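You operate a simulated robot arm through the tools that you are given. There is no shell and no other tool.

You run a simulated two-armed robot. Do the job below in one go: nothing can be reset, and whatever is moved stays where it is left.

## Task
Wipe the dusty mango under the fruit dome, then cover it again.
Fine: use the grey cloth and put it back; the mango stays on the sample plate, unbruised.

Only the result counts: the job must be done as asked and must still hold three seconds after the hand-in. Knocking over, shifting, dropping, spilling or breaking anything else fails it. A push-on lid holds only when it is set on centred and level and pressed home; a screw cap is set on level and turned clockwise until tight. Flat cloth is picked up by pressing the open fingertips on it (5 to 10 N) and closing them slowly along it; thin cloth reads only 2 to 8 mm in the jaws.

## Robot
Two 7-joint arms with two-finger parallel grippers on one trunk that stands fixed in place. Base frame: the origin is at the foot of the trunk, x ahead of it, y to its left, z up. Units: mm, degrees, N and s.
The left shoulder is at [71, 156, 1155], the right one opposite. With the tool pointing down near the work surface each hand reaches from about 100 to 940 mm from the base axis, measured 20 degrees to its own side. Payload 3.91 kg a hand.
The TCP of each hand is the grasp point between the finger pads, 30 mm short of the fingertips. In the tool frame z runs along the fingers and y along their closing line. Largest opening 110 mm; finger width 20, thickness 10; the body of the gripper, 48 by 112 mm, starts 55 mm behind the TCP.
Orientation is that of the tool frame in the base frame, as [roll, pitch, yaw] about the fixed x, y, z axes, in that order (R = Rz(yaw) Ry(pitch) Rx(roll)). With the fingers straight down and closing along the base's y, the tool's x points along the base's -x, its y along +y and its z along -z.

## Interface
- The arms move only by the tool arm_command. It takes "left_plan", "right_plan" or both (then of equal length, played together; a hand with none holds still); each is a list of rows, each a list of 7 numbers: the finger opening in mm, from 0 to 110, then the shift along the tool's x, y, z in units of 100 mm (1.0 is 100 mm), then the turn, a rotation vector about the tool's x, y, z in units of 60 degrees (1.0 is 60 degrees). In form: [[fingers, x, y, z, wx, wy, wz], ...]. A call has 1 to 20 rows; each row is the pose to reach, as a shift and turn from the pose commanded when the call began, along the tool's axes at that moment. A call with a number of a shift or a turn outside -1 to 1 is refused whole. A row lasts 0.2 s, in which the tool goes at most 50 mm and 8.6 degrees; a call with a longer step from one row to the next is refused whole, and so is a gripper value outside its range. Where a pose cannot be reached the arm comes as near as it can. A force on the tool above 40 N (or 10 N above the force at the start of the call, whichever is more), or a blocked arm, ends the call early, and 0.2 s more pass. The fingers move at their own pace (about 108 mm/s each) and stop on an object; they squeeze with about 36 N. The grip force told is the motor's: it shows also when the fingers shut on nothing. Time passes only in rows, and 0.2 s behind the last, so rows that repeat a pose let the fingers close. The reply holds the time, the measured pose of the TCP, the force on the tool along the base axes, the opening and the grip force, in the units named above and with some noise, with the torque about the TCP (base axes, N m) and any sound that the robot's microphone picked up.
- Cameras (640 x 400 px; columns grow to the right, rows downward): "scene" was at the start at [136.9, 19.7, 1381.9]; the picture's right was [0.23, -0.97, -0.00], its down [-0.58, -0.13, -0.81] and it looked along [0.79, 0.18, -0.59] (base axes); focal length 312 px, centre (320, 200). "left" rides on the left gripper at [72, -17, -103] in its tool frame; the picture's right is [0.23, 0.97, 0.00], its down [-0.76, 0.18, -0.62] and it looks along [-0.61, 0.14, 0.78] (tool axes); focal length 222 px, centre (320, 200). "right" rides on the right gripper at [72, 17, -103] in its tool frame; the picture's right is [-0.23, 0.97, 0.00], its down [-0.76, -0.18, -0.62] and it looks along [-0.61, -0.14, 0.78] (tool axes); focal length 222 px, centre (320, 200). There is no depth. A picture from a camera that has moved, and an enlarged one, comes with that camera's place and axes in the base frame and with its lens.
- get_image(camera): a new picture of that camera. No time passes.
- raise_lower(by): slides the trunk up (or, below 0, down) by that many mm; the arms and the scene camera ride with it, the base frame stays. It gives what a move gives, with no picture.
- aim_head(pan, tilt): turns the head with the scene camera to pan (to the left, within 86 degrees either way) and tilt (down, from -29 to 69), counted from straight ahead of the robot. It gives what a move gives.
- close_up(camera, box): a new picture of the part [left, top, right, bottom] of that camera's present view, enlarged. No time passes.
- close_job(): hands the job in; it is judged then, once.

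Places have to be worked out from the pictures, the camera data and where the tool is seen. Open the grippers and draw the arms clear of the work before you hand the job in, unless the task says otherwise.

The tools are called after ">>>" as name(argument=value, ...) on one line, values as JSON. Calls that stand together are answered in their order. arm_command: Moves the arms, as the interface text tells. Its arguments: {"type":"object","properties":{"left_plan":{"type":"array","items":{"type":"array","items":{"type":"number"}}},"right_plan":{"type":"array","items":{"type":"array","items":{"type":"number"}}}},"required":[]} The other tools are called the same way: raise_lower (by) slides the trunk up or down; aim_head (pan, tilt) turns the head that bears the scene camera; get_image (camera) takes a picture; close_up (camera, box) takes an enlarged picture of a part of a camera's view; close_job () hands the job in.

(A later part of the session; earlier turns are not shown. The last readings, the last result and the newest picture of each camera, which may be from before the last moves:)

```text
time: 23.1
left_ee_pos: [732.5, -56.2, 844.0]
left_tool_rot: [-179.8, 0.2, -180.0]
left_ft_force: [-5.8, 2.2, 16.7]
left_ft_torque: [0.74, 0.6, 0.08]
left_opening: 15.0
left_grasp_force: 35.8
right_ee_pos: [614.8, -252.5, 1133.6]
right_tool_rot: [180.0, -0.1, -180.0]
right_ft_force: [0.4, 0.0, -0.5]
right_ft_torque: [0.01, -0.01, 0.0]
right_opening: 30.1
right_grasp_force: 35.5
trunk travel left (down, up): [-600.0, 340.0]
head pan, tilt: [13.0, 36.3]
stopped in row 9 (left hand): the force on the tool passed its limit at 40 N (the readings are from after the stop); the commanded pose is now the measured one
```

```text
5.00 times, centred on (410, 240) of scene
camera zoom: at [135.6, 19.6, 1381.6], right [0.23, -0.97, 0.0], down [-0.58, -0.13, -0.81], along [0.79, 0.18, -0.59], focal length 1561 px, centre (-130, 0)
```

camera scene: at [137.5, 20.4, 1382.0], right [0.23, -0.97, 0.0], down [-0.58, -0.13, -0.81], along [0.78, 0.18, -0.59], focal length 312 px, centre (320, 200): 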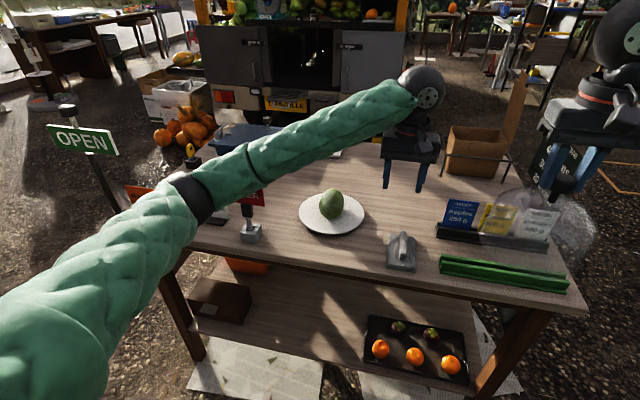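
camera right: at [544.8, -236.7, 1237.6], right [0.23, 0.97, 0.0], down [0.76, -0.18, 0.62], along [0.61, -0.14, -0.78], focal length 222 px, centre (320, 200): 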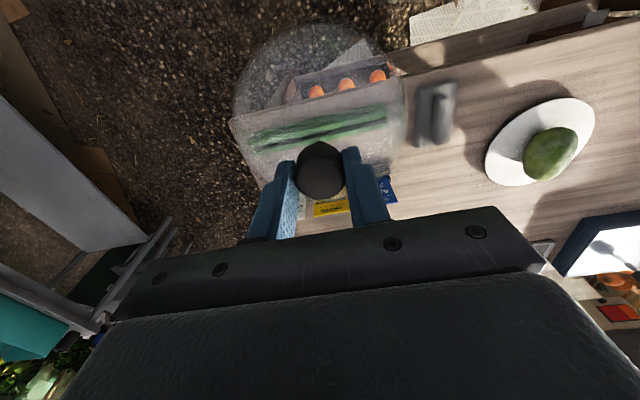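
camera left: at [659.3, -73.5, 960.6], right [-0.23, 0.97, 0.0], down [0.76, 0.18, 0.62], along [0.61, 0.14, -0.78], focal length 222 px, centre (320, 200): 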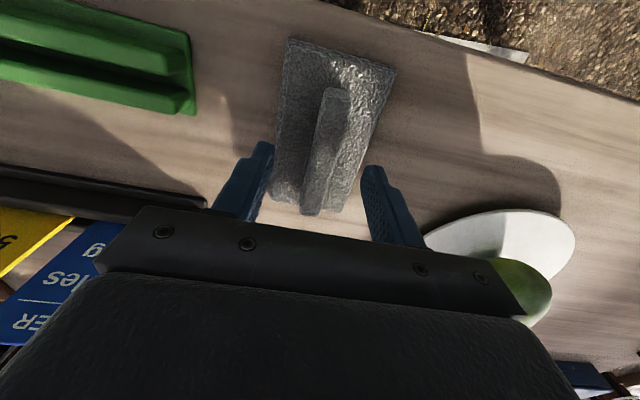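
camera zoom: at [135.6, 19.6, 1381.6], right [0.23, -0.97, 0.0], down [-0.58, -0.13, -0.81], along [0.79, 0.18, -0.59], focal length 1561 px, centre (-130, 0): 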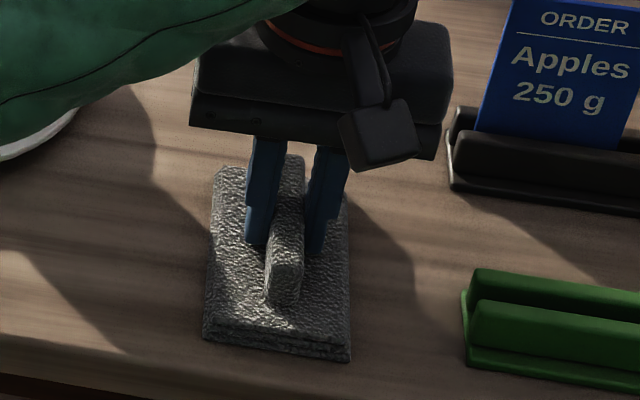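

The ridge is gripped at 15 mm with 36 N, and the tips are touching the pad. I'll lift it straight up and check that it holds.

>>> arm_command(left_plan=[[0, 0, 0, -0.05, 0, 0, 0], [0, 0, 0, -0.15, 0, 0, 0], [0, 0, 0, -0.35, 0, 0, 0], [0, 0, 0, -0.6, 0, 0, 0], [0, 0, 0, -0.8, 0, 0, 0], [0, 0, 0, -1.0, 0, 0, 0]])

>>> get_image(camera="left")

>>> close_up(camera="scene", box=[290, 120, 450, 280])

```text
time: 24.5
left_ee_pos: [730.0, -55.8, 942.1]
left_tool_rot: [-179.9, 0.0, 180.0]
left_ft_force: [-0.2, 0.0, -0.1]
left_ft_torque: [0.01, -0.03, 0.01]
left_opening: 14.9
left_grasp_force: 36.0
right_ee_pos: [614.9, -253.1, 1132.9]
right_tool_rot: [-180.0, 0.0, -179.9]
right_ft_force: [-0.2, 0.0, 0.0]
right_ft_torque: [-0.01, -0.02, 0.05]
right_opening: 30.1
right_grasp_force: 36.6
trunk travel left (down, up): [-600.0, 340.0]
head pan, tilt: [13.0, 36.3]
```

```text
taken
camera left: at [658.6, -72.8, 1044.0], right [-0.23, 0.97, 0.0], down [0.76, 0.18, 0.62], along [0.61, 0.14, -0.78], focal length 222 px, centre (320, 200)
```

left: 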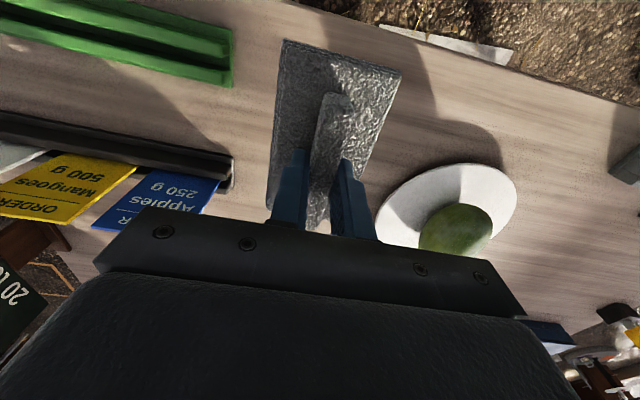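

```text
2.50 times, centred on (370, 200) of scene
camera zoom: at [136.7, 19.2, 1381.9], right [0.23, -0.97, 0.0], down [-0.58, -0.13, -0.81], along [0.79, 0.18, -0.59], focal length 780 px, centre (195, 200)
```

zoom: 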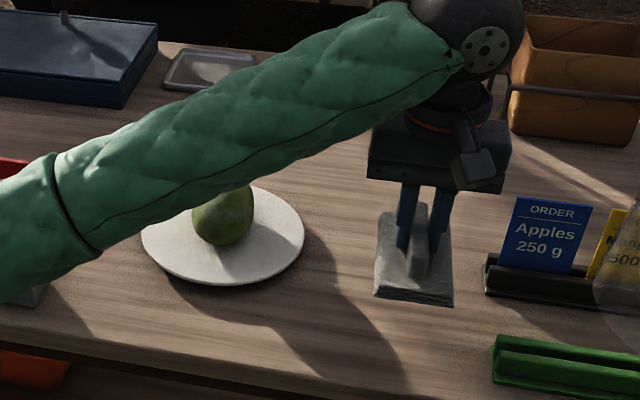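

The pad holds firmly, with its underside about 45 mm below the TCP. I'll carry it over the mango at a safe height.

>>> arm_command(left_plan=[[0, 0, 0.1, -0.3, 0, 0, 0], [0, -0.12, 0.4, -0.4, 0, 0, 0], [0, -0.25, 0.7, -0.4, 0, 0, 0], [0, -0.4, 1.0, -0.4, 0, 0, 0]])

>>> get_image(camera="left")

>>> close_up(camera="scene", box=[260, 100, 440, 260])

```text
time: 25.5
left_ee_pos: [772.5, 46.3, 982.7]
left_tool_rot: [-180.0, 0.0, 179.9]
left_ft_force: [0.1, 0.4, 0.1]
left_ft_torque: [-0.01, -0.01, 0.0]
left_opening: 15.0
left_grasp_force: 35.6
right_ee_pos: [615.0, -252.4, 1134.6]
right_tool_rot: [-180.0, 0.0, -179.9]
right_ft_force: [0.8, -1.4, -1.6]
right_ft_torque: [0.0, 0.02, -0.01]
right_opening: 30.4
right_grasp_force: 36.1
trunk travel left (down, up): [-600.0, 340.0]
head pan, tilt: [13.0, 36.3]
```

```text
taken
camera left: at [700.1, 28.5, 1085.4], right [-0.23, 0.97, 0.0], down [0.76, 0.18, 0.62], along [0.61, 0.14, -0.78], focal length 222 px, centre (320, 200)
```

left: 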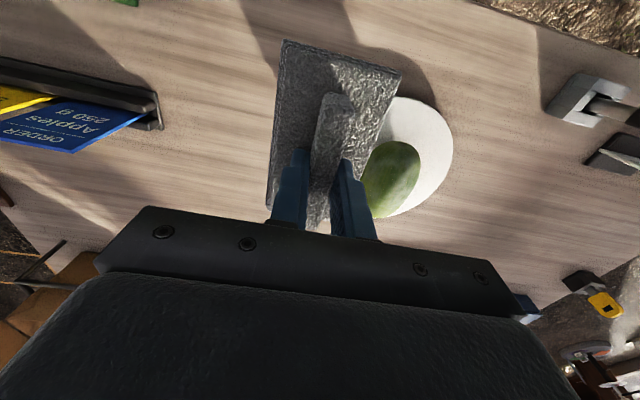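

```text
2.50 times, centred on (350, 180) of scene
camera zoom: at [137.3, 20.3, 1381.9], right [0.23, -0.97, 0.0], down [-0.58, -0.13, -0.81], along [0.79, 0.18, -0.59], focal length 780 px, centre (245, 250)
```

zoom: 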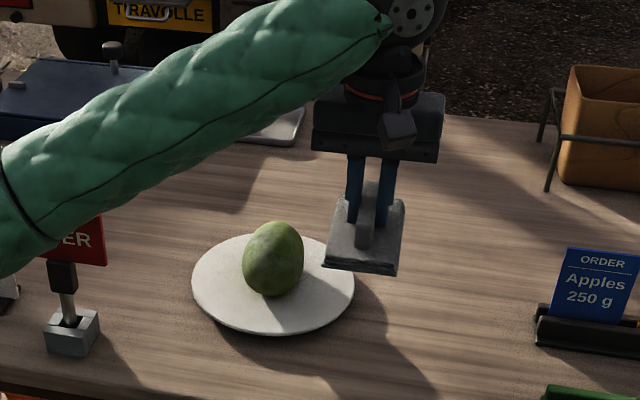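

The pad and mango are both clear of obstacles. I'll take a close view of the mango for its dust pattern before covering it with the pad.

>>> close_up(camera="left", box=[350, 90, 470, 220])

>>> close_up(camera="scene", box=[310, 180, 350, 225])

>>> close_up(camera="right", box=[500, 105, 600, 195])

```text
3.08 times, centred on (410, 155) of left
camera zoom: at [700.1, 28.5, 1085.4], right [-0.23, 0.97, 0.0], down [0.76, 0.18, 0.62], along [0.61, 0.14, -0.78], focal length 684 px, centre (43, 338)
```

zoom: 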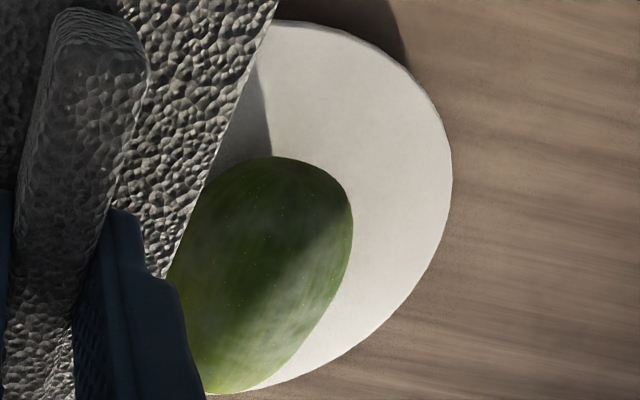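

```text
8.89 times, centred on (330, 202) of scene
camera zoom: at [137.3, 20.3, 1381.9], right [0.23, -0.97, 0.0], down [-0.58, -0.13, -0.81], along [0.79, 0.18, -0.59], focal length 2775 px, centre (231, 178)
```

zoom: 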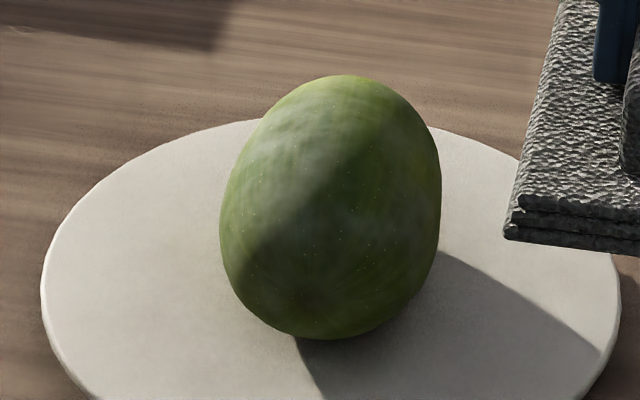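

```text
4.44 times, centred on (550, 150) of right
camera zoom: at [543.5, -235.8, 1238.5], right [0.23, 0.97, 0.0], down [0.76, -0.18, 0.62], along [0.61, -0.14, -0.78], focal length 987 px, centre (-702, 422)
```

zoom: 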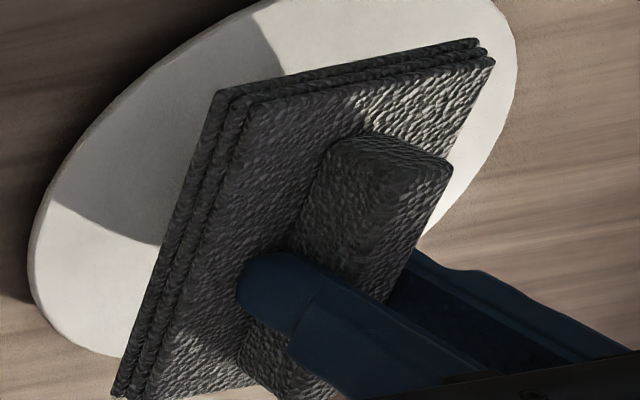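

The haze is on the mango's crown and upper sides. I'll move the pad directly above the mango.

>>> arm_command(left_plan=[[0, -0.17, 0.25, 0, 0, 0, 0], [0, -0.34, 0.5, 0, 0, 0, 0], [0, -0.51, 0.75, 0, 0, 0, 0], [0, -0.68, 1.0, 0, 0, 0, 0], [0, -0.68, 1.0, 0.1, 0, 0, 0]])

>>> get_image(camera="left")

>>> close_up(camera="scene", box=[280, 110, 390, 240])

>>> close_up(camera="right", box=[460, 85, 640, 225])

```text
time: 26.7
left_ee_pos: [840.4, 144.3, 970.9]
left_tool_rot: [-179.9, -0.1, -180.0]
left_ft_force: [0.8, -0.9, -0.6]
left_ft_torque: [-0.01, -0.01, -0.02]
left_opening: 14.9
left_grasp_force: 36.1
right_ee_pos: [615.2, -254.4, 1134.4]
right_tool_rot: [-180.0, -0.1, 180.0]
right_ft_force: [-0.1, 0.6, -1.0]
right_ft_torque: [0.01, -0.01, 0.02]
right_opening: 30.4
right_grasp_force: 36.5
trunk travel left (down, up): [-600.0, 340.0]
head pan, tilt: [13.0, 36.3]
```

```text
taken
camera left: at [768.3, 127.2, 1073.0], right [-0.23, 0.97, 0.0], down [0.76, 0.18, 0.62], along [0.61, 0.14, -0.78], focal length 222 px, centre (320, 200)
```

left: 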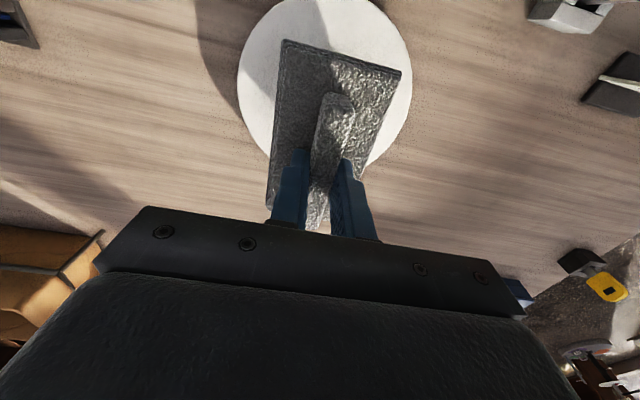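

```text
3.08 times, centred on (335, 175) of scene
camera zoom: at [137.4, 19.1, 1381.9], right [0.23, -0.97, 0.0], down [-0.58, -0.13, -0.81], along [0.78, 0.18, -0.59], focal length 960 px, centre (274, 277)
```

zoom: 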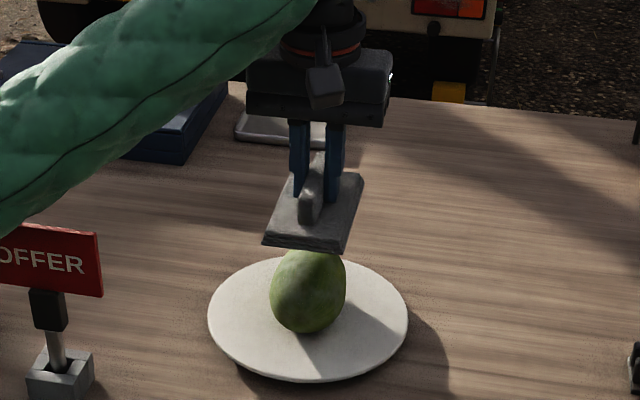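

```text
2.86 times, centred on (550, 155) of right
camera zoom: at [543.6, -236.6, 1238.2], right [0.23, 0.97, 0.0], down [0.76, -0.18, 0.62], along [0.61, -0.14, -0.78], focal length 635 px, centre (-337, 329)
```

zoom: 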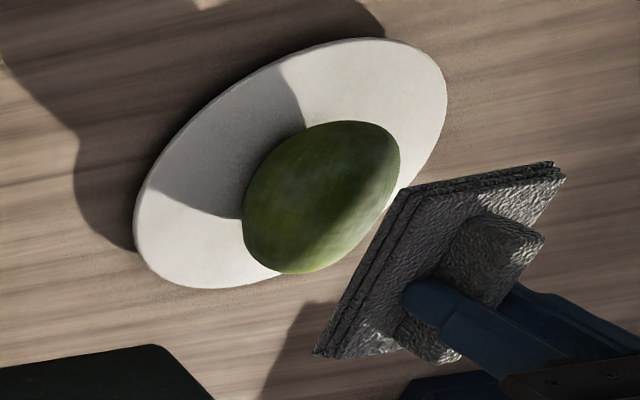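

The pad is over the mango with roughly 55 mm of gap. I'll lower 40 mm first, then feel for contact in small steps.

>>> arm_command(left_plan=[[0, 0, 0.02, 0.15, 0, 0, 0], [0, 0, 0.03, 0.3, 0, 0, 0], [0, 0, 0.03, 0.4, 0, 0, 0], [0, 0, 0.03, 0.4, 0, 0, 0]])

>>> close_up(camera="scene", box=[290, 150, 380, 240])

>>> close_up(camera="right", box=[480, 85, 630, 205])

```text
time: 27.7
left_ee_pos: [842.2, 147.7, 932.4]
left_tool_rot: [-179.9, 0.0, 179.9]
left_ft_force: [-0.2, -0.8, 0.1]
left_ft_torque: [0.0, 0.0, -0.08]
left_opening: 15.0
left_grasp_force: 35.9
right_ee_pos: [614.7, -252.4, 1133.5]
right_tool_rot: [180.0, 0.0, 180.0]
right_ft_force: [-0.9, -0.3, -1.2]
right_ft_torque: [-0.03, 0.02, 0.0]
right_opening: 30.3
right_grasp_force: 35.9
trunk travel left (down, up): [-600.0, 340.0]
head pan, tilt: [13.0, 36.3]
```

```text
4.44 times, centred on (335, 195) of scene
camera zoom: at [137.1, 19.4, 1381.9], right [0.23, -0.97, 0.0], down [-0.58, -0.13, -0.81], along [0.79, 0.18, -0.59], focal length 1387 px, centre (253, 222)
```

zoom: 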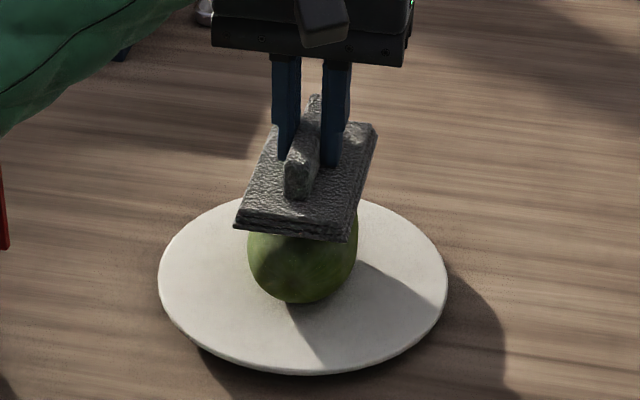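

```text
3.33 times, centred on (555, 145) of right
camera zoom: at [543.4, -236.3, 1238.4], right [0.23, 0.97, 0.0], down [0.76, -0.18, 0.62], along [0.61, -0.14, -0.78], focal length 740 px, centre (-463, 383)
```

zoom: 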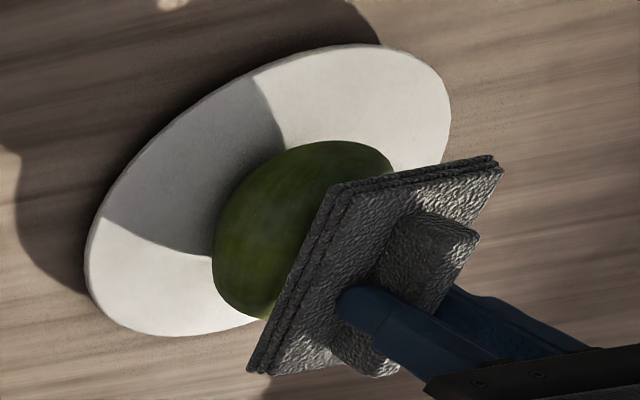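

There's still no contact force. I'll lower in fine steps and watch for the first touch.

>>> arm_command(left_plan=[[0, 0, 0, 0.03, 0, 0, 0], [0, 0, 0, 0.06, 0, 0, 0], [0, 0, 0, 0.08, 0, 0, 0], [0, 0, 0, 0.08, 0, 0, 0]])

>>> arm_command(left_plan=[[0, 0, 0, 0.01, 0, 0, 0], [0, 0, 0, 0.02, 0, 0, 0], [0, 0, 0, 0.03, 0, 0, 0], [0, 0, 0, 0.03, 0, 0, 0]])

>>> close_up(camera="scene", box=[290, 150, 380, 240])

```text
time: 28.7
left_ee_pos: [841.3, 147.5, 923.9]
left_tool_rot: [-179.9, 0.0, -180.0]
left_ft_force: [-0.1, -0.3, -0.4]
left_ft_torque: [-0.02, 0.0, 0.02]
left_opening: 15.0
left_grasp_force: 36.2
right_ee_pos: [615.2, -253.4, 1132.9]
right_tool_rot: [180.0, 0.1, 180.0]
right_ft_force: [0.1, -0.4, -0.7]
right_ft_torque: [0.0, -0.01, 0.01]
right_opening: 30.4
right_grasp_force: 36.0
trunk travel left (down, up): [-600.0, 340.0]
head pan, tilt: [13.0, 36.3]
```

```text
time: 29.7
left_ee_pos: [841.2, 147.8, 922.2]
left_tool_rot: [-179.8, 0.1, 180.0]
left_ft_force: [3.0, 0.2, 7.6]
left_ft_torque: [0.01, -0.03, 0.0]
left_opening: 15.2
left_grasp_force: 36.3
right_ee_pos: [614.8, -252.3, 1133.2]
right_tool_rot: [179.9, 0.0, 180.0]
right_ft_force: [0.0, -0.1, -1.3]
right_ft_torque: [0.0, 0.03, 0.02]
right_opening: 30.4
right_grasp_force: 35.7
trunk travel left (down, up): [-600.0, 340.0]
head pan, tilt: [13.0, 36.3]
```

```text
4.44 times, centred on (335, 195) of scene
camera zoom: at [136.6, 19.4, 1382.1], right [0.23, -0.97, 0.0], down [-0.58, -0.13, -0.81], along [0.79, 0.18, -0.59], focal length 1387 px, centre (253, 222)
```

zoom: 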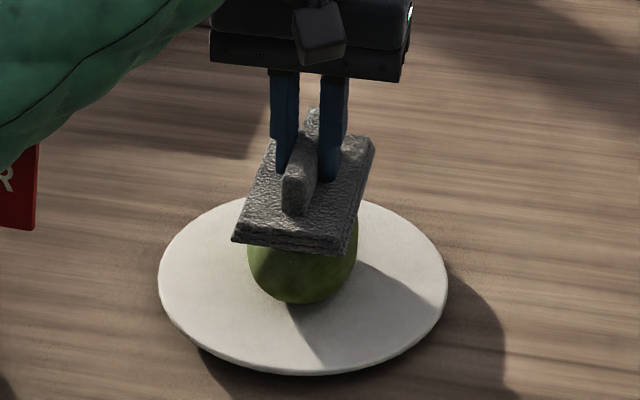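

Contact is felt at 7.6 N with the TCP at z≈922. I'll ease off slightly and try a short stroke along the mango's length to see the forces.

>>> arm_command(left_plan=[[0, 0, 0, -0.005, 0, 0, 0], [0, 0.05, 0, -0.005, 0, 0, 0], [0, 0.1, 0, -0.005, 0, 0, 0], [0, 0.15, 0, -0.005, 0, 0, 0]])

>>> close_up(camera="scene", box=[290, 150, 380, 240])

>>> close_up(camera="right", box=[480, 85, 630, 205])

```text
time: 30.7
left_ee_pos: [824.8, 149.3, 924.3]
left_tool_rot: [-179.9, 0.4, -179.9]
left_ft_force: [10.7, 3.0, 26.5]
left_ft_torque: [0.3, -0.72, -0.03]
left_opening: 14.9
left_grasp_force: 36.2
right_ee_pos: [613.8, -252.4, 1134.1]
right_tool_rot: [-180.0, 0.0, 179.9]
right_ft_force: [0.4, 0.2, -0.2]
right_ft_torque: [-0.01, 0.02, -0.03]
right_opening: 30.4
right_grasp_force: 36.2
trunk travel left (down, up): [-600.0, 340.0]
head pan, tilt: [13.0, 36.3]
```

```text
4.44 times, centred on (335, 195) of scene
camera zoom: at [135.9, 19.5, 1382.4], right [0.23, -0.97, 0.0], down [-0.58, -0.13, -0.81], along [0.79, 0.18, -0.59], focal length 1387 px, centre (253, 222)
```

zoom: 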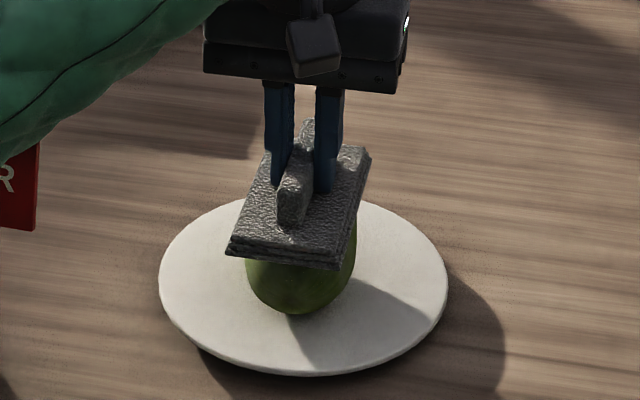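

```text
3.33 times, centred on (555, 145) of right
camera zoom: at [542.3, -236.2, 1239.2], right [0.23, 0.97, 0.0], down [0.76, -0.18, 0.62], along [0.61, -0.14, -0.78], focal length 740 px, centre (-463, 383)
```

zoom: 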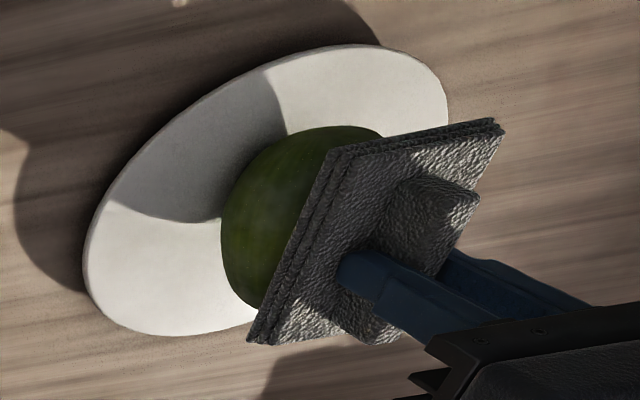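

The force rose to 26 N and the mango rolled slightly along with the pad, so I'm lifting off gently at once.

>>> arm_command(left_plan=[[0, 0, 0, -0.04, 0, 0, 0], [0, 0, 0, -0.1, 0, 0, 0], [0, 0, 0, -0.2, 0, 0, 0], [0, 0, 0, -0.3, 0, 0, 0]])

>>> close_up(camera="scene", box=[290, 150, 380, 240])

>>> close_up(camera="right", box=[480, 85, 630, 205])

```text
time: 31.7
left_ee_pos: [824.8, 147.9, 952.2]
left_tool_rot: [-180.0, 0.0, 180.0]
left_ft_force: [0.7, 0.5, -0.3]
left_ft_torque: [-0.01, -0.02, 0.03]
left_opening: 15.1
left_grasp_force: 35.8
right_ee_pos: [615.9, -251.9, 1134.1]
right_tool_rot: [180.0, -0.1, 180.0]
right_ft_force: [0.2, 0.6, -1.2]
right_ft_torque: [-0.02, 0.02, -0.04]
right_opening: 30.6
right_grasp_force: 36.0
trunk travel left (down, up): [-600.0, 340.0]
head pan, tilt: [13.0, 36.3]
```

```text
4.44 times, centred on (335, 195) of scene
camera zoom: at [137.1, 19.4, 1381.8], right [0.23, -0.97, 0.0], down [-0.58, -0.13, -0.81], along [0.79, 0.18, -0.59], focal length 1387 px, centre (253, 222)
```

zoom: 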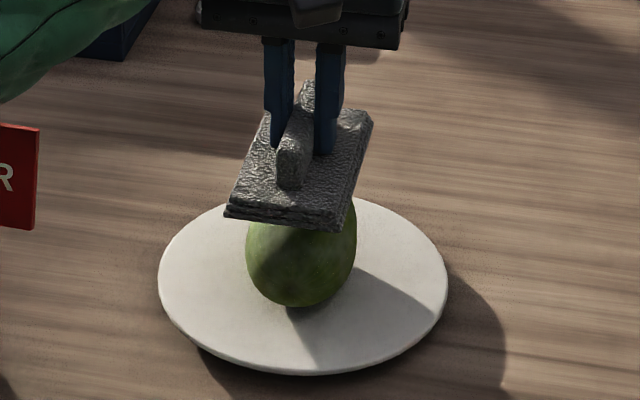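

```text
3.33 times, centred on (555, 145) of right
camera zoom: at [543.4, -236.4, 1238.3], right [0.23, 0.97, 0.0], down [0.76, -0.18, 0.62], along [0.61, -0.14, -0.78], focal length 740 px, centre (-463, 383)
```

zoom: 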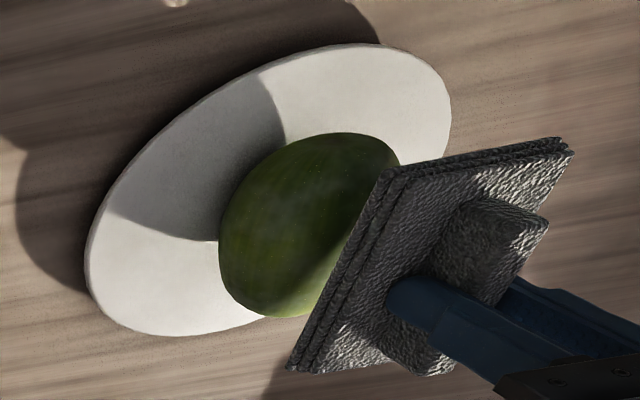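

The mango has settled back on the plate. I'll move the pad off to the side to inspect its position and the remaining dust.

>>> arm_command(left_plan=[[0, 0, 0, -0.25, 0, 0, 0], [0, 0, -0.3, -0.3, 0, 0, 0], [0, 0, -0.6, -0.3, 0, 0, 0], [0, 0, -0.95, -0.3, 0, 0, 0]])

>>> close_up(camera="scene", box=[300, 175, 370, 240])

>>> get_image(camera="left")

>>> close_up(camera="right", box=[480, 85, 630, 205])

```text
time: 32.7
left_ee_pos: [825.0, 51.7, 982.1]
left_tool_rot: [179.9, 0.1, 180.0]
left_ft_force: [0.4, -0.5, -0.2]
left_ft_torque: [0.01, -0.01, 0.02]
left_opening: 15.1
left_grasp_force: 35.8
right_ee_pos: [615.7, -253.2, 1131.6]
right_tool_rot: [180.0, -0.1, -179.8]
right_ft_force: [-0.2, -0.1, -1.7]
right_ft_torque: [-0.01, 0.02, -0.01]
right_opening: 30.6
right_grasp_force: 36.6
trunk travel left (down, up): [-600.0, 340.0]
head pan, tilt: [13.0, 36.3]
```

```text
6.15 times, centred on (335, 208) of scene
camera zoom: at [137.4, 18.1, 1381.9], right [0.23, -0.97, 0.0], down [-0.58, -0.13, -0.81], along [0.78, 0.18, -0.59], focal length 1921 px, centre (228, 154)
```

zoom: 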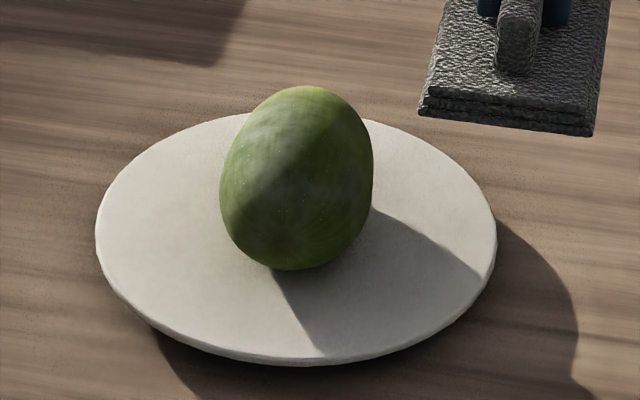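

```text
taken
camera left: at [753.3, 34.5, 1084.9], right [-0.23, 0.97, 0.0], down [0.76, 0.18, 0.62], along [0.61, 0.14, -0.78], focal length 222 px, centre (320, 200)
```

left: 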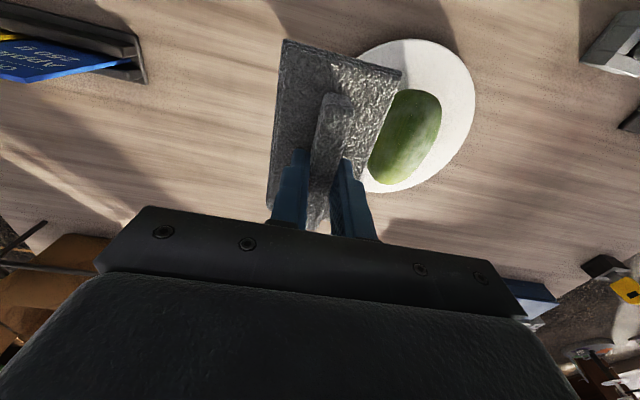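

```text
3.33 times, centred on (555, 145) of right
camera zoom: at [543.9, -237.1, 1237.9], right [0.23, 0.97, 0.0], down [0.76, -0.18, 0.62], along [0.61, -0.14, -0.78], focal length 740 px, centre (-463, 383)
```

zoom: 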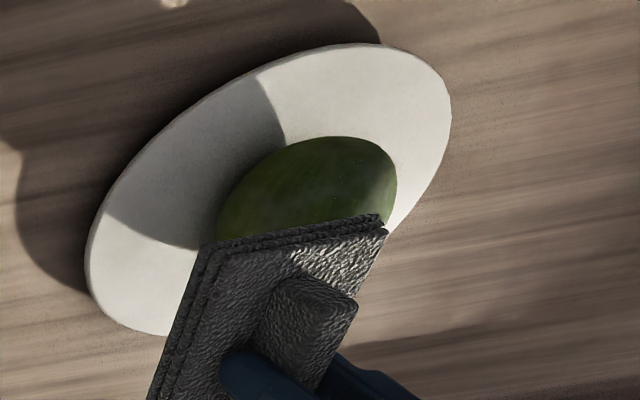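

The mango is still on the plate, shifted only about 3-4 mm. I'll take the same close-up as before to compare the dust.

>>> close_up(camera="scene", box=[310, 180, 350, 225])

>>> close_up(camera="left", box=[350, 70, 460, 200])

```text
8.89 times, centred on (330, 202) of scene
camera zoom: at [137.4, 18.1, 1381.9], right [0.23, -0.97, 0.0], down [-0.58, -0.13, -0.81], along [0.78, 0.18, -0.59], focal length 2775 px, centre (231, 178)
```

zoom: 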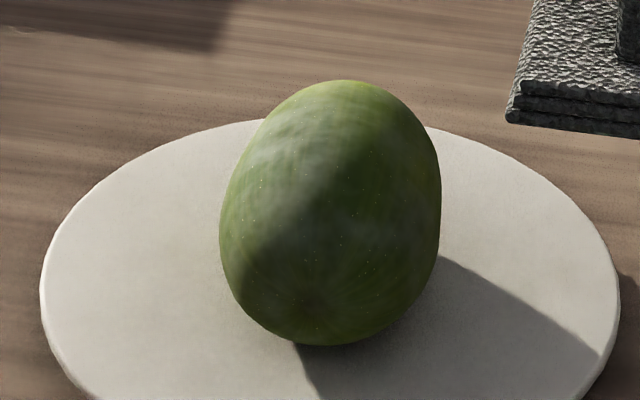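

```text
3.08 times, centred on (405, 135) of left
camera zoom: at [753.3, 34.5, 1084.9], right [-0.23, 0.97, 0.0], down [0.76, 0.18, 0.62], along [0.61, 0.14, -0.78], focal length 684 px, centre (58, 400)
```

zoom: 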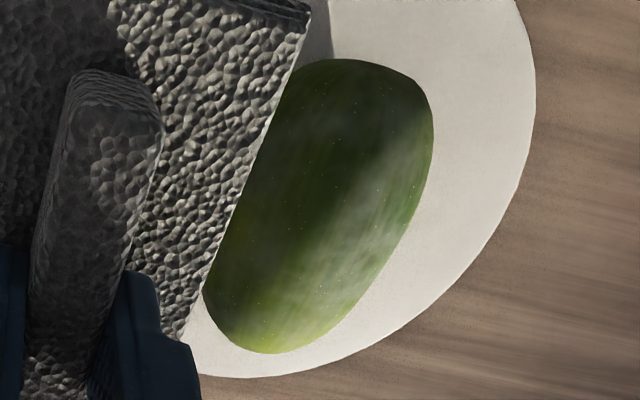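

The haze is still there. Since the mango rocks with the pad under pressure, I'll use much lighter strokes along its length, starting with the pad offset forward. First back above it.

>>> arm_command(left_plan=[[0, -0.12, 0.3, 0, 0, 0, 0], [0, -0.24, 0.6, 0, 0, 0, 0], [0, -0.36, 0.95, 0, 0, 0, 0], [0, -0.4, 0.95, 0.2, 0, 0, 0], [0, -0.4, 0.95, 0.4, 0, 0, 0], [0, -0.4, 0.95, 0.5, 0, 0, 0], [0, -0.4, 0.95, 0.55, 0, 0, 0]])

>>> arm_command(left_plan=[[0, 0, 0, 0.01, 0, 0, 0], [0, 0, 0, 0.02, 0, 0, 0], [0, 0, 0, 0.02, 0, 0, 0]])

>>> arm_command(left_plan=[[0, 0, 0, 0.005, 0, 0, 0], [0, 0, 0, 0.01, 0, 0, 0], [0, 0, 0, 0.01, 0, 0, 0]])

```text
time: 34.3
left_ee_pos: [865.7, 147.8, 924.9]
left_tool_rot: [-179.9, 0.0, 179.9]
left_ft_force: [-0.2, -0.1, -0.9]
left_ft_torque: [0.01, 0.02, 0.02]
left_opening: 14.9
left_grasp_force: 36.2
right_ee_pos: [614.7, -252.7, 1133.2]
right_tool_rot: [-180.0, 0.1, 180.0]
right_ft_force: [1.2, -0.1, 0.1]
right_ft_torque: [0.01, 0.01, -0.02]
right_opening: 30.2
right_grasp_force: 36.2
trunk travel left (down, up): [-600.0, 340.0]
head pan, tilt: [13.0, 36.3]
```

```text
time: 35.1
left_ee_pos: [866.4, 146.3, 924.9]
left_tool_rot: [-180.0, 0.1, -180.0]
left_ft_force: [-0.6, 0.0, 0.4]
left_ft_torque: [0.0, 0.03, 0.02]
left_opening: 15.0
left_grasp_force: 35.8
right_ee_pos: [615.5, -252.8, 1133.7]
right_tool_rot: [-179.9, 0.0, -179.9]
right_ft_force: [0.1, 0.5, -1.3]
right_ft_torque: [-0.01, 0.0, 0.04]
right_opening: 30.6
right_grasp_force: 35.7
trunk travel left (down, up): [-600.0, 340.0]
head pan, tilt: [13.0, 36.3]
```

```text
time: 35.9
left_ee_pos: [865.3, 147.8, 922.6]
left_tool_rot: [-179.9, 0.0, -180.0]
left_ft_force: [-0.6, -0.3, 0.5]
left_ft_torque: [0.01, 0.0, 0.0]
left_opening: 14.9
left_grasp_force: 36.4
right_ee_pos: [615.4, -253.0, 1133.0]
right_tool_rot: [180.0, 0.0, -179.9]
right_ft_force: [0.0, 0.3, -1.8]
right_ft_torque: [-0.02, 0.01, 0.02]
right_opening: 30.6
right_grasp_force: 35.8
trunk travel left (down, up): [-600.0, 340.0]
head pan, tilt: [13.0, 36.3]
```

There's no contact yet. I'll continue in 1 mm steps.

>>> arm_command(left_plan=[[0, 0, 0, 0.005, 0, 0, 0], [0, 0, 0, 0.01, 0, 0, 0], [0, 0, 0, 0.01, 0, 0, 0]])

>>> arm_command(left_plan=[[0, 0, 0, 0.005, 0, 0, 0], [0, 0, 0, 0.005, 0, 0, 0]])

```text
time: 36.7
left_ee_pos: [866.5, 148.8, 922.5]
left_tool_rot: [-179.9, 0.1, -180.0]
left_ft_force: [0.0, 1.0, 3.5]
left_ft_torque: [0.01, 0.11, 0.01]
left_opening: 15.0
left_grasp_force: 35.9
right_ee_pos: [616.3, -252.9, 1133.3]
right_tool_rot: [-180.0, 0.0, 180.0]
right_ft_force: [0.1, 0.4, -1.0]
right_ft_torque: [-0.03, -0.01, 0.01]
right_opening: 30.2
right_grasp_force: 36.0
trunk travel left (down, up): [-600.0, 340.0]
head pan, tilt: [13.0, 36.3]
```

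```text
time: 37.3
left_ee_pos: [865.3, 146.6, 921.8]
left_tool_rot: [-179.9, 0.2, 179.9]
left_ft_force: [1.0, 0.7, 8.8]
left_ft_torque: [0.01, 0.3, -0.01]
left_opening: 14.9
left_grasp_force: 36.0
right_ee_pos: [613.3, -252.2, 1133.5]
right_tool_rot: [179.9, -0.1, -180.0]
right_ft_force: [-0.2, 0.8, -0.5]
right_ft_torque: [-0.03, 0.0, -0.02]
right_opening: 30.7
right_grasp_force: 36.1
trunk travel left (down, up): [-600.0, 340.0]
head pan, tilt: [13.0, 36.3]
```

Contact is at about 924.5 with a contact stiffness of roughly 10 N/mm, touching near x≈832. I'll stroke toward the robot while rising slightly to compensate for the mango's rocking, so the force stays low.

>>> arm_command(left_plan=[[0, 0, 0, -0.004, 0, 0, 0], [0, 0.05, 0, -0.009, 0, 0, 0], [0, 0.1, 0, -0.017, 0, 0, 0], [0, 0.15, 0, -0.028, 0, 0, 0]])

```text
time: 38.3
left_ee_pos: [850.4, 148.8, 924.9]
left_tool_rot: [-179.9, 0.2, 179.9]
left_ft_force: [5.4, 1.3, 8.7]
left_ft_torque: [0.11, -0.11, -0.03]
left_opening: 15.0
left_grasp_force: 36.0
right_ee_pos: [614.6, -253.6, 1132.9]
right_tool_rot: [-179.9, 0.0, 179.9]
right_ft_force: [0.8, -0.4, -0.4]
right_ft_torque: [-0.01, -0.01, 0.0]
right_opening: 30.4
right_grasp_force: 35.6
trunk travel left (down, up): [-600.0, 340.0]
head pan, tilt: [13.0, 36.3]
```

Fx is 5.4 N and Fz is 8.7 N, so it's gripping or near slip. I'll continue the stroke, rising a bit more.

>>> arm_command(left_plan=[[0, 0.05, 0, -0.012, 0, 0, 0], [0, 0.1, 0, -0.02, 0, 0, 0], [0, 0.15, 0, -0.022, 0, 0, 0]])

>>> close_up(camera="scene", box=[290, 150, 380, 240])

>>> close_up(camera="right", box=[480, 85, 630, 205])

```text
time: 39.1
left_ee_pos: [834.7, 146.8, 927.0]
left_tool_rot: [-180.0, 0.0, -179.9]
left_ft_force: [1.0, 0.4, -1.3]
left_ft_torque: [0.01, 0.03, 0.0]
left_opening: 14.7
left_grasp_force: 35.7
right_ee_pos: [615.9, -253.0, 1133.1]
right_tool_rot: [180.0, 0.0, 180.0]
right_ft_force: [-0.2, 1.5, -1.1]
right_ft_torque: [-0.03, 0.01, -0.02]
right_opening: 30.5
right_grasp_force: 35.7
trunk travel left (down, up): [-600.0, 340.0]
head pan, tilt: [13.0, 36.3]
```

```text
4.44 times, centred on (335, 195) of scene
camera zoom: at [136.9, 19.6, 1381.9], right [0.23, -0.97, 0.0], down [-0.58, -0.13, -0.81], along [0.79, 0.18, -0.59], focal length 1387 px, centre (253, 222)
```

zoom: 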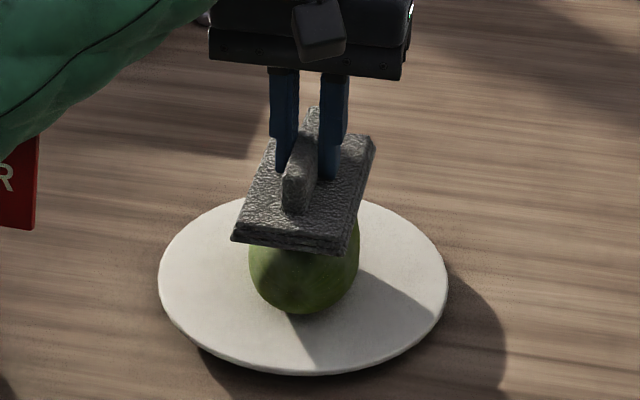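

```text
3.33 times, centred on (555, 145) of right
camera zoom: at [543.2, -236.2, 1238.4], right [0.23, 0.97, 0.0], down [0.76, -0.18, 0.62], along [0.61, -0.14, -0.78], focal length 740 px, centre (-463, 383)
```

zoom: 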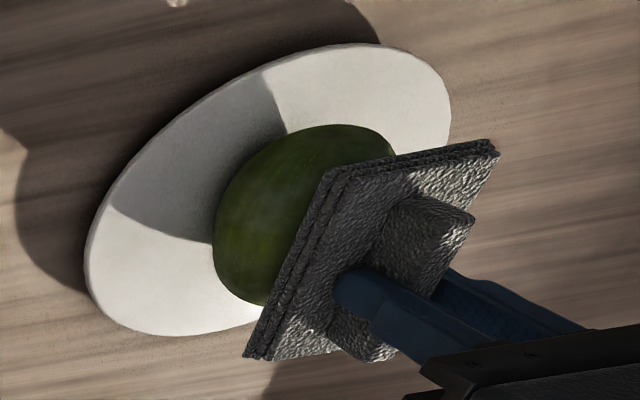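

Contact was lost as the mango rocked back. I'll lift and shift the pad aside to check the mango's pose and whether the dust changed.

>>> arm_command(left_plan=[[0, 0, 0, -0.2, 0, 0, 0], [0, 0, 0, -0.5, 0, 0, 0], [0, 0.15, -0.3, -0.55, 0, 0, 0], [0, 0.3, -0.6, -0.55, 0, 0, 0], [0, 0.45, -0.9, -0.55, 0, 0, 0], [0, 0.62, -1.0, -0.55, 0, 0, 0]])

>>> close_up(camera="scene", box=[310, 180, 350, 225])

>>> close_up(camera="left", box=[350, 90, 470, 220])

>>> close_up(camera="right", box=[475, 85, 605, 200])

```text
time: 40.5
left_ee_pos: [773.2, 47.4, 981.6]
left_tool_rot: [-179.8, 0.1, -179.9]
left_ft_force: [0.3, 0.0, -0.5]
left_ft_torque: [0.02, -0.04, 0.0]
left_opening: 14.7
left_grasp_force: 36.0
right_ee_pos: [614.9, -252.7, 1134.5]
right_tool_rot: [180.0, 0.0, -179.9]
right_ft_force: [0.4, 0.2, 0.2]
right_ft_torque: [-0.02, 0.03, -0.02]
right_opening: 30.5
right_grasp_force: 35.9
trunk travel left (down, up): [-600.0, 340.0]
head pan, tilt: [13.0, 36.3]
```

```text
8.89 times, centred on (330, 202) of scene
camera zoom: at [136.8, 19.9, 1382.0], right [0.23, -0.97, 0.0], down [-0.58, -0.13, -0.81], along [0.79, 0.18, -0.59], focal length 2775 px, centre (231, 178)
```

zoom: 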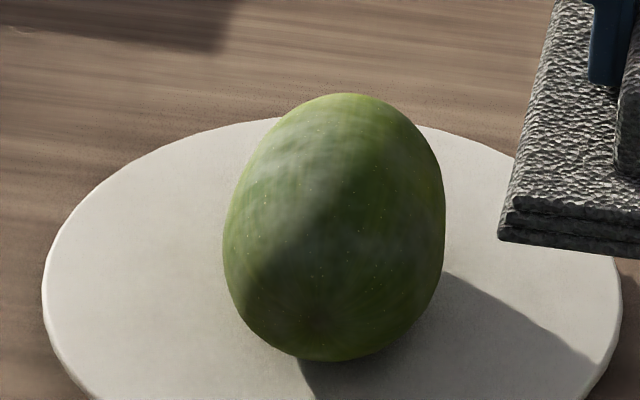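

```text
3.08 times, centred on (410, 155) of left
camera zoom: at [701.0, 29.9, 1083.9], right [-0.23, 0.97, 0.0], down [0.76, 0.18, 0.62], along [0.61, 0.14, -0.78], focal length 684 px, centre (43, 338)
```

zoom: 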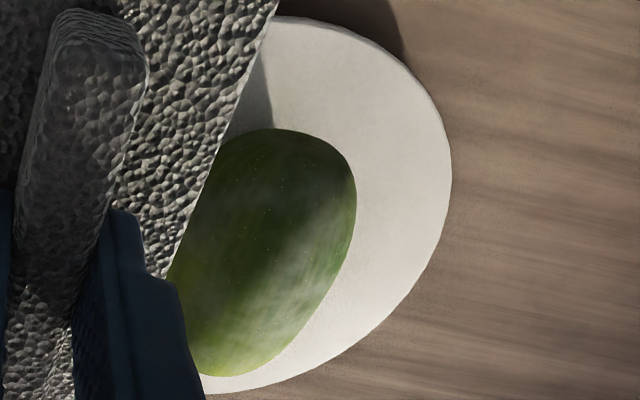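

```text
3.48 times, centred on (540, 142) of right
camera zoom: at [543.2, -235.8, 1238.6], right [0.23, 0.97, 0.0], down [0.76, -0.18, 0.62], along [0.61, -0.14, -0.78], focal length 773 px, centre (-445, 400)
```

zoom: 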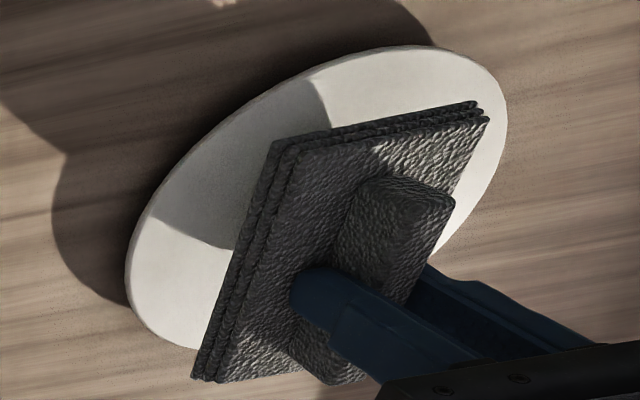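

The mango has crept about 10 mm toward -x, still well on the plate, and the haze is still visible. I'll move the left hand to the earlier viewpoint for a like-for-like comparison of the dust.

>>> arm_command(left_plan=[[0, 0.1, 0.1, -0.3, 0, 0, 0], [0, 0.3, 0.3, -0.6, 0, 0, 0], [0, 0.5, 0.6, -0.9, 0, 0, 0], [0, 0.7, 0.9, -1.0, 0, 0, 0], [0, 0.83, 1.0, -1.0, 0, 0, 0]])

>>> get_image(camera="left")

>>> close_up(camera="right", box=[475, 85, 605, 200])

```text
time: 41.7
left_ee_pos: [689.0, 147.4, 1082.9]
left_tool_rot: [-180.0, 0.0, 179.9]
left_ft_force: [-0.2, 0.6, -1.1]
left_ft_torque: [0.02, 0.0, -0.01]
left_opening: 14.8
left_grasp_force: 36.0
right_ee_pos: [616.1, -253.7, 1134.3]
right_tool_rot: [179.9, 0.0, -180.0]
right_ft_force: [0.1, 0.3, -1.1]
right_ft_torque: [0.03, -0.04, 0.0]
right_opening: 30.6
right_grasp_force: 36.0
trunk travel left (down, up): [-600.0, 340.0]
head pan, tilt: [13.0, 36.3]
```

```text
taken
camera left: at [617.1, 129.5, 1185.0], right [-0.23, 0.97, 0.0], down [0.76, 0.18, 0.62], along [0.61, 0.14, -0.78], focal length 222 px, centre (320, 200)
```

left: 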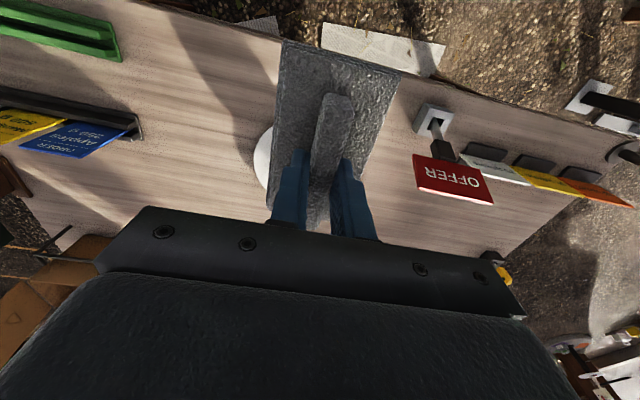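

```text
3.48 times, centred on (540, 142) of right
camera zoom: at [543.3, -236.7, 1238.4], right [0.23, 0.97, 0.0], down [0.76, -0.18, 0.62], along [0.61, -0.14, -0.78], focal length 773 px, centre (-445, 400)
```

zoom: 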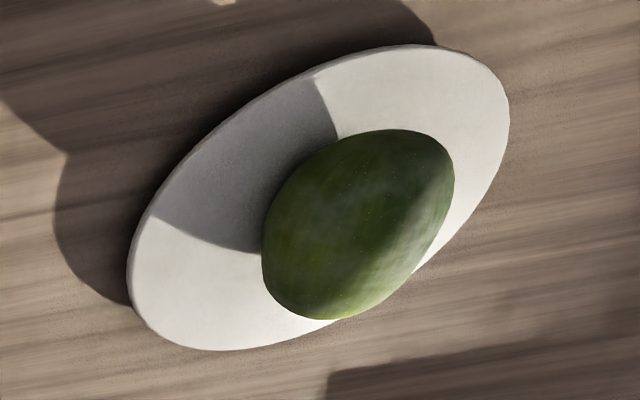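

Before choosing how to steady the mango, I'll examine the surface closely for any wiped streaks.

>>> close_up(camera="scene", box=[318, 184, 346, 210])

>>> close_up(camera="right", box=[520, 115, 580, 180])

```text
15.38 times, centred on (332, 197) of scene
camera zoom: at [137.1, 19.3, 1381.9], right [0.23, -0.97, 0.0], down [-0.58, -0.13, -0.81], along [0.79, 0.18, -0.59], focal length 4803 px, centre (135, 246)
```

zoom: 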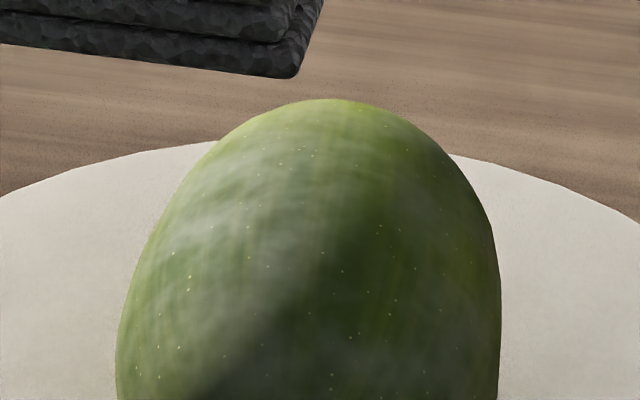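

```text
6.15 times, centred on (550, 148) of right
camera zoom: at [543.3, -236.7, 1238.4], right [0.23, 0.97, 0.0], down [0.76, -0.18, 0.62], along [0.61, -0.14, -0.78], focal length 1367 px, centre (-1095, 523)
```

zoom: 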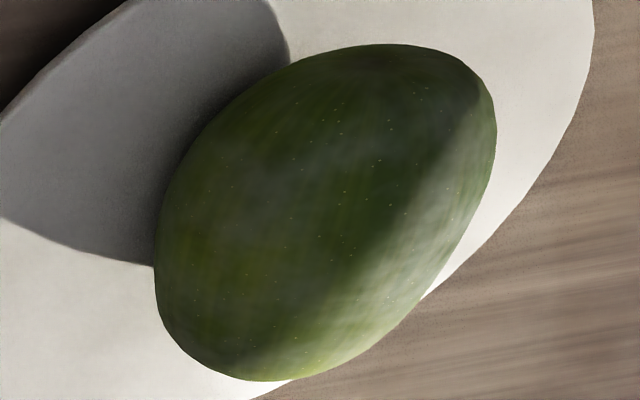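

The haze is mottled over the upper surface, and pressing without steadying the mango only rocks it. I'll set the dome down on the cloth's vacant spot, then use the right fingertips as a gentle stop beside the mango while the left hand wipes.

>>> arm_command(right_plan=[[20, -0.25, 0.25, 0, 0, 0, 0], [20, -0.5, 0.5, 0, 0, 0, 0], [20, -0.75, 0.75, 0, 0, 0, 0], [20, -1.0, 1.0, 0, 0, 0, 0]])

>>> arm_command(right_plan=[[20, -0.1, 0.3, 0, 0, 0, 0], [20, -0.2, 0.6, 0, 0, 0, 0], [20, -0.23, 0.91, 0.1, 0, 0, 0], [20, -0.23, 0.91, 0.4, 0, 0, 0], [20, -0.23, 0.91, 0.7, 0, 0, 0], [20, -0.23, 0.91, 0.95, 0, 0, 0]])

>>> get_image(camera="scene")

>>> get_image(camera="right")

```text
time: 42.7
left_ee_pos: [690.4, 146.8, 1080.9]
left_tool_rot: [-179.9, 0.0, -179.9]
left_ft_force: [-0.5, 0.8, -0.7]
left_ft_torque: [-0.02, 0.02, 0.02]
left_opening: 14.7
left_grasp_force: 36.4
right_ee_pos: [714.3, -152.0, 1132.7]
right_tool_rot: [-179.9, 0.0, 180.0]
right_ft_force: [0.5, 0.4, -0.6]
right_ft_torque: [-0.05, 0.01, -0.03]
right_opening: 30.3
right_grasp_force: 35.8
trunk travel left (down, up): [-600.0, 340.0]
head pan, tilt: [13.0, 36.3]
```

```text
time: 44.1
left_ee_pos: [689.9, 146.2, 1080.6]
left_tool_rot: [-179.9, 0.1, 179.9]
left_ft_force: [-0.3, 0.1, -1.3]
left_ft_torque: [0.02, 0.03, 0.02]
left_opening: 14.8
left_grasp_force: 36.4
right_ee_pos: [738.5, -62.5, 1038.7]
right_tool_rot: [-180.0, -0.1, -179.9]
right_ft_force: [0.1, 0.5, -0.8]
right_ft_torque: [-0.02, -0.03, 0.0]
right_opening: 30.3
right_grasp_force: 35.9
trunk travel left (down, up): [-600.0, 340.0]
head pan, tilt: [13.0, 36.3]
```

```text
taken
camera scene: at [137.8, 19.3, 1381.9], right [0.23, -0.97, 0.0], down [-0.58, -0.13, -0.81], along [0.78, 0.18, -0.59], focal length 312 px, centre (320, 200)
```

scene: 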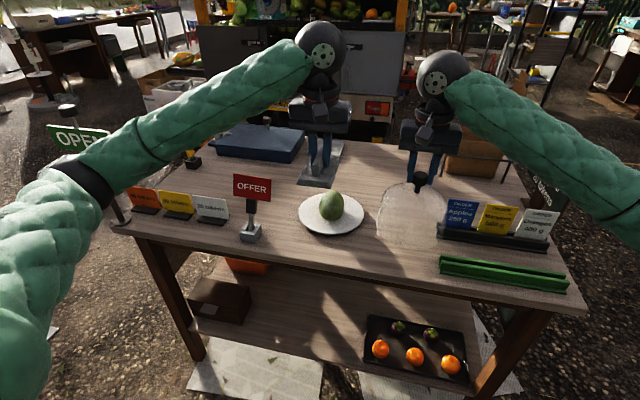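

```text
taken
camera right: at [666.8, -44.8, 1143.5], right [0.23, 0.97, 0.0], down [0.76, -0.18, 0.62], along [0.61, -0.14, -0.78], focal length 222 px, centre (320, 200)
```

right: 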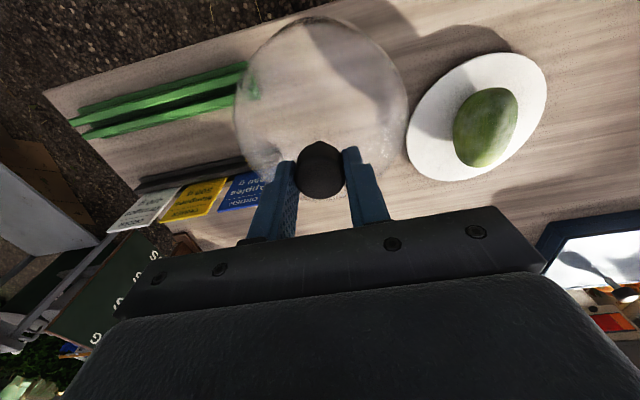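

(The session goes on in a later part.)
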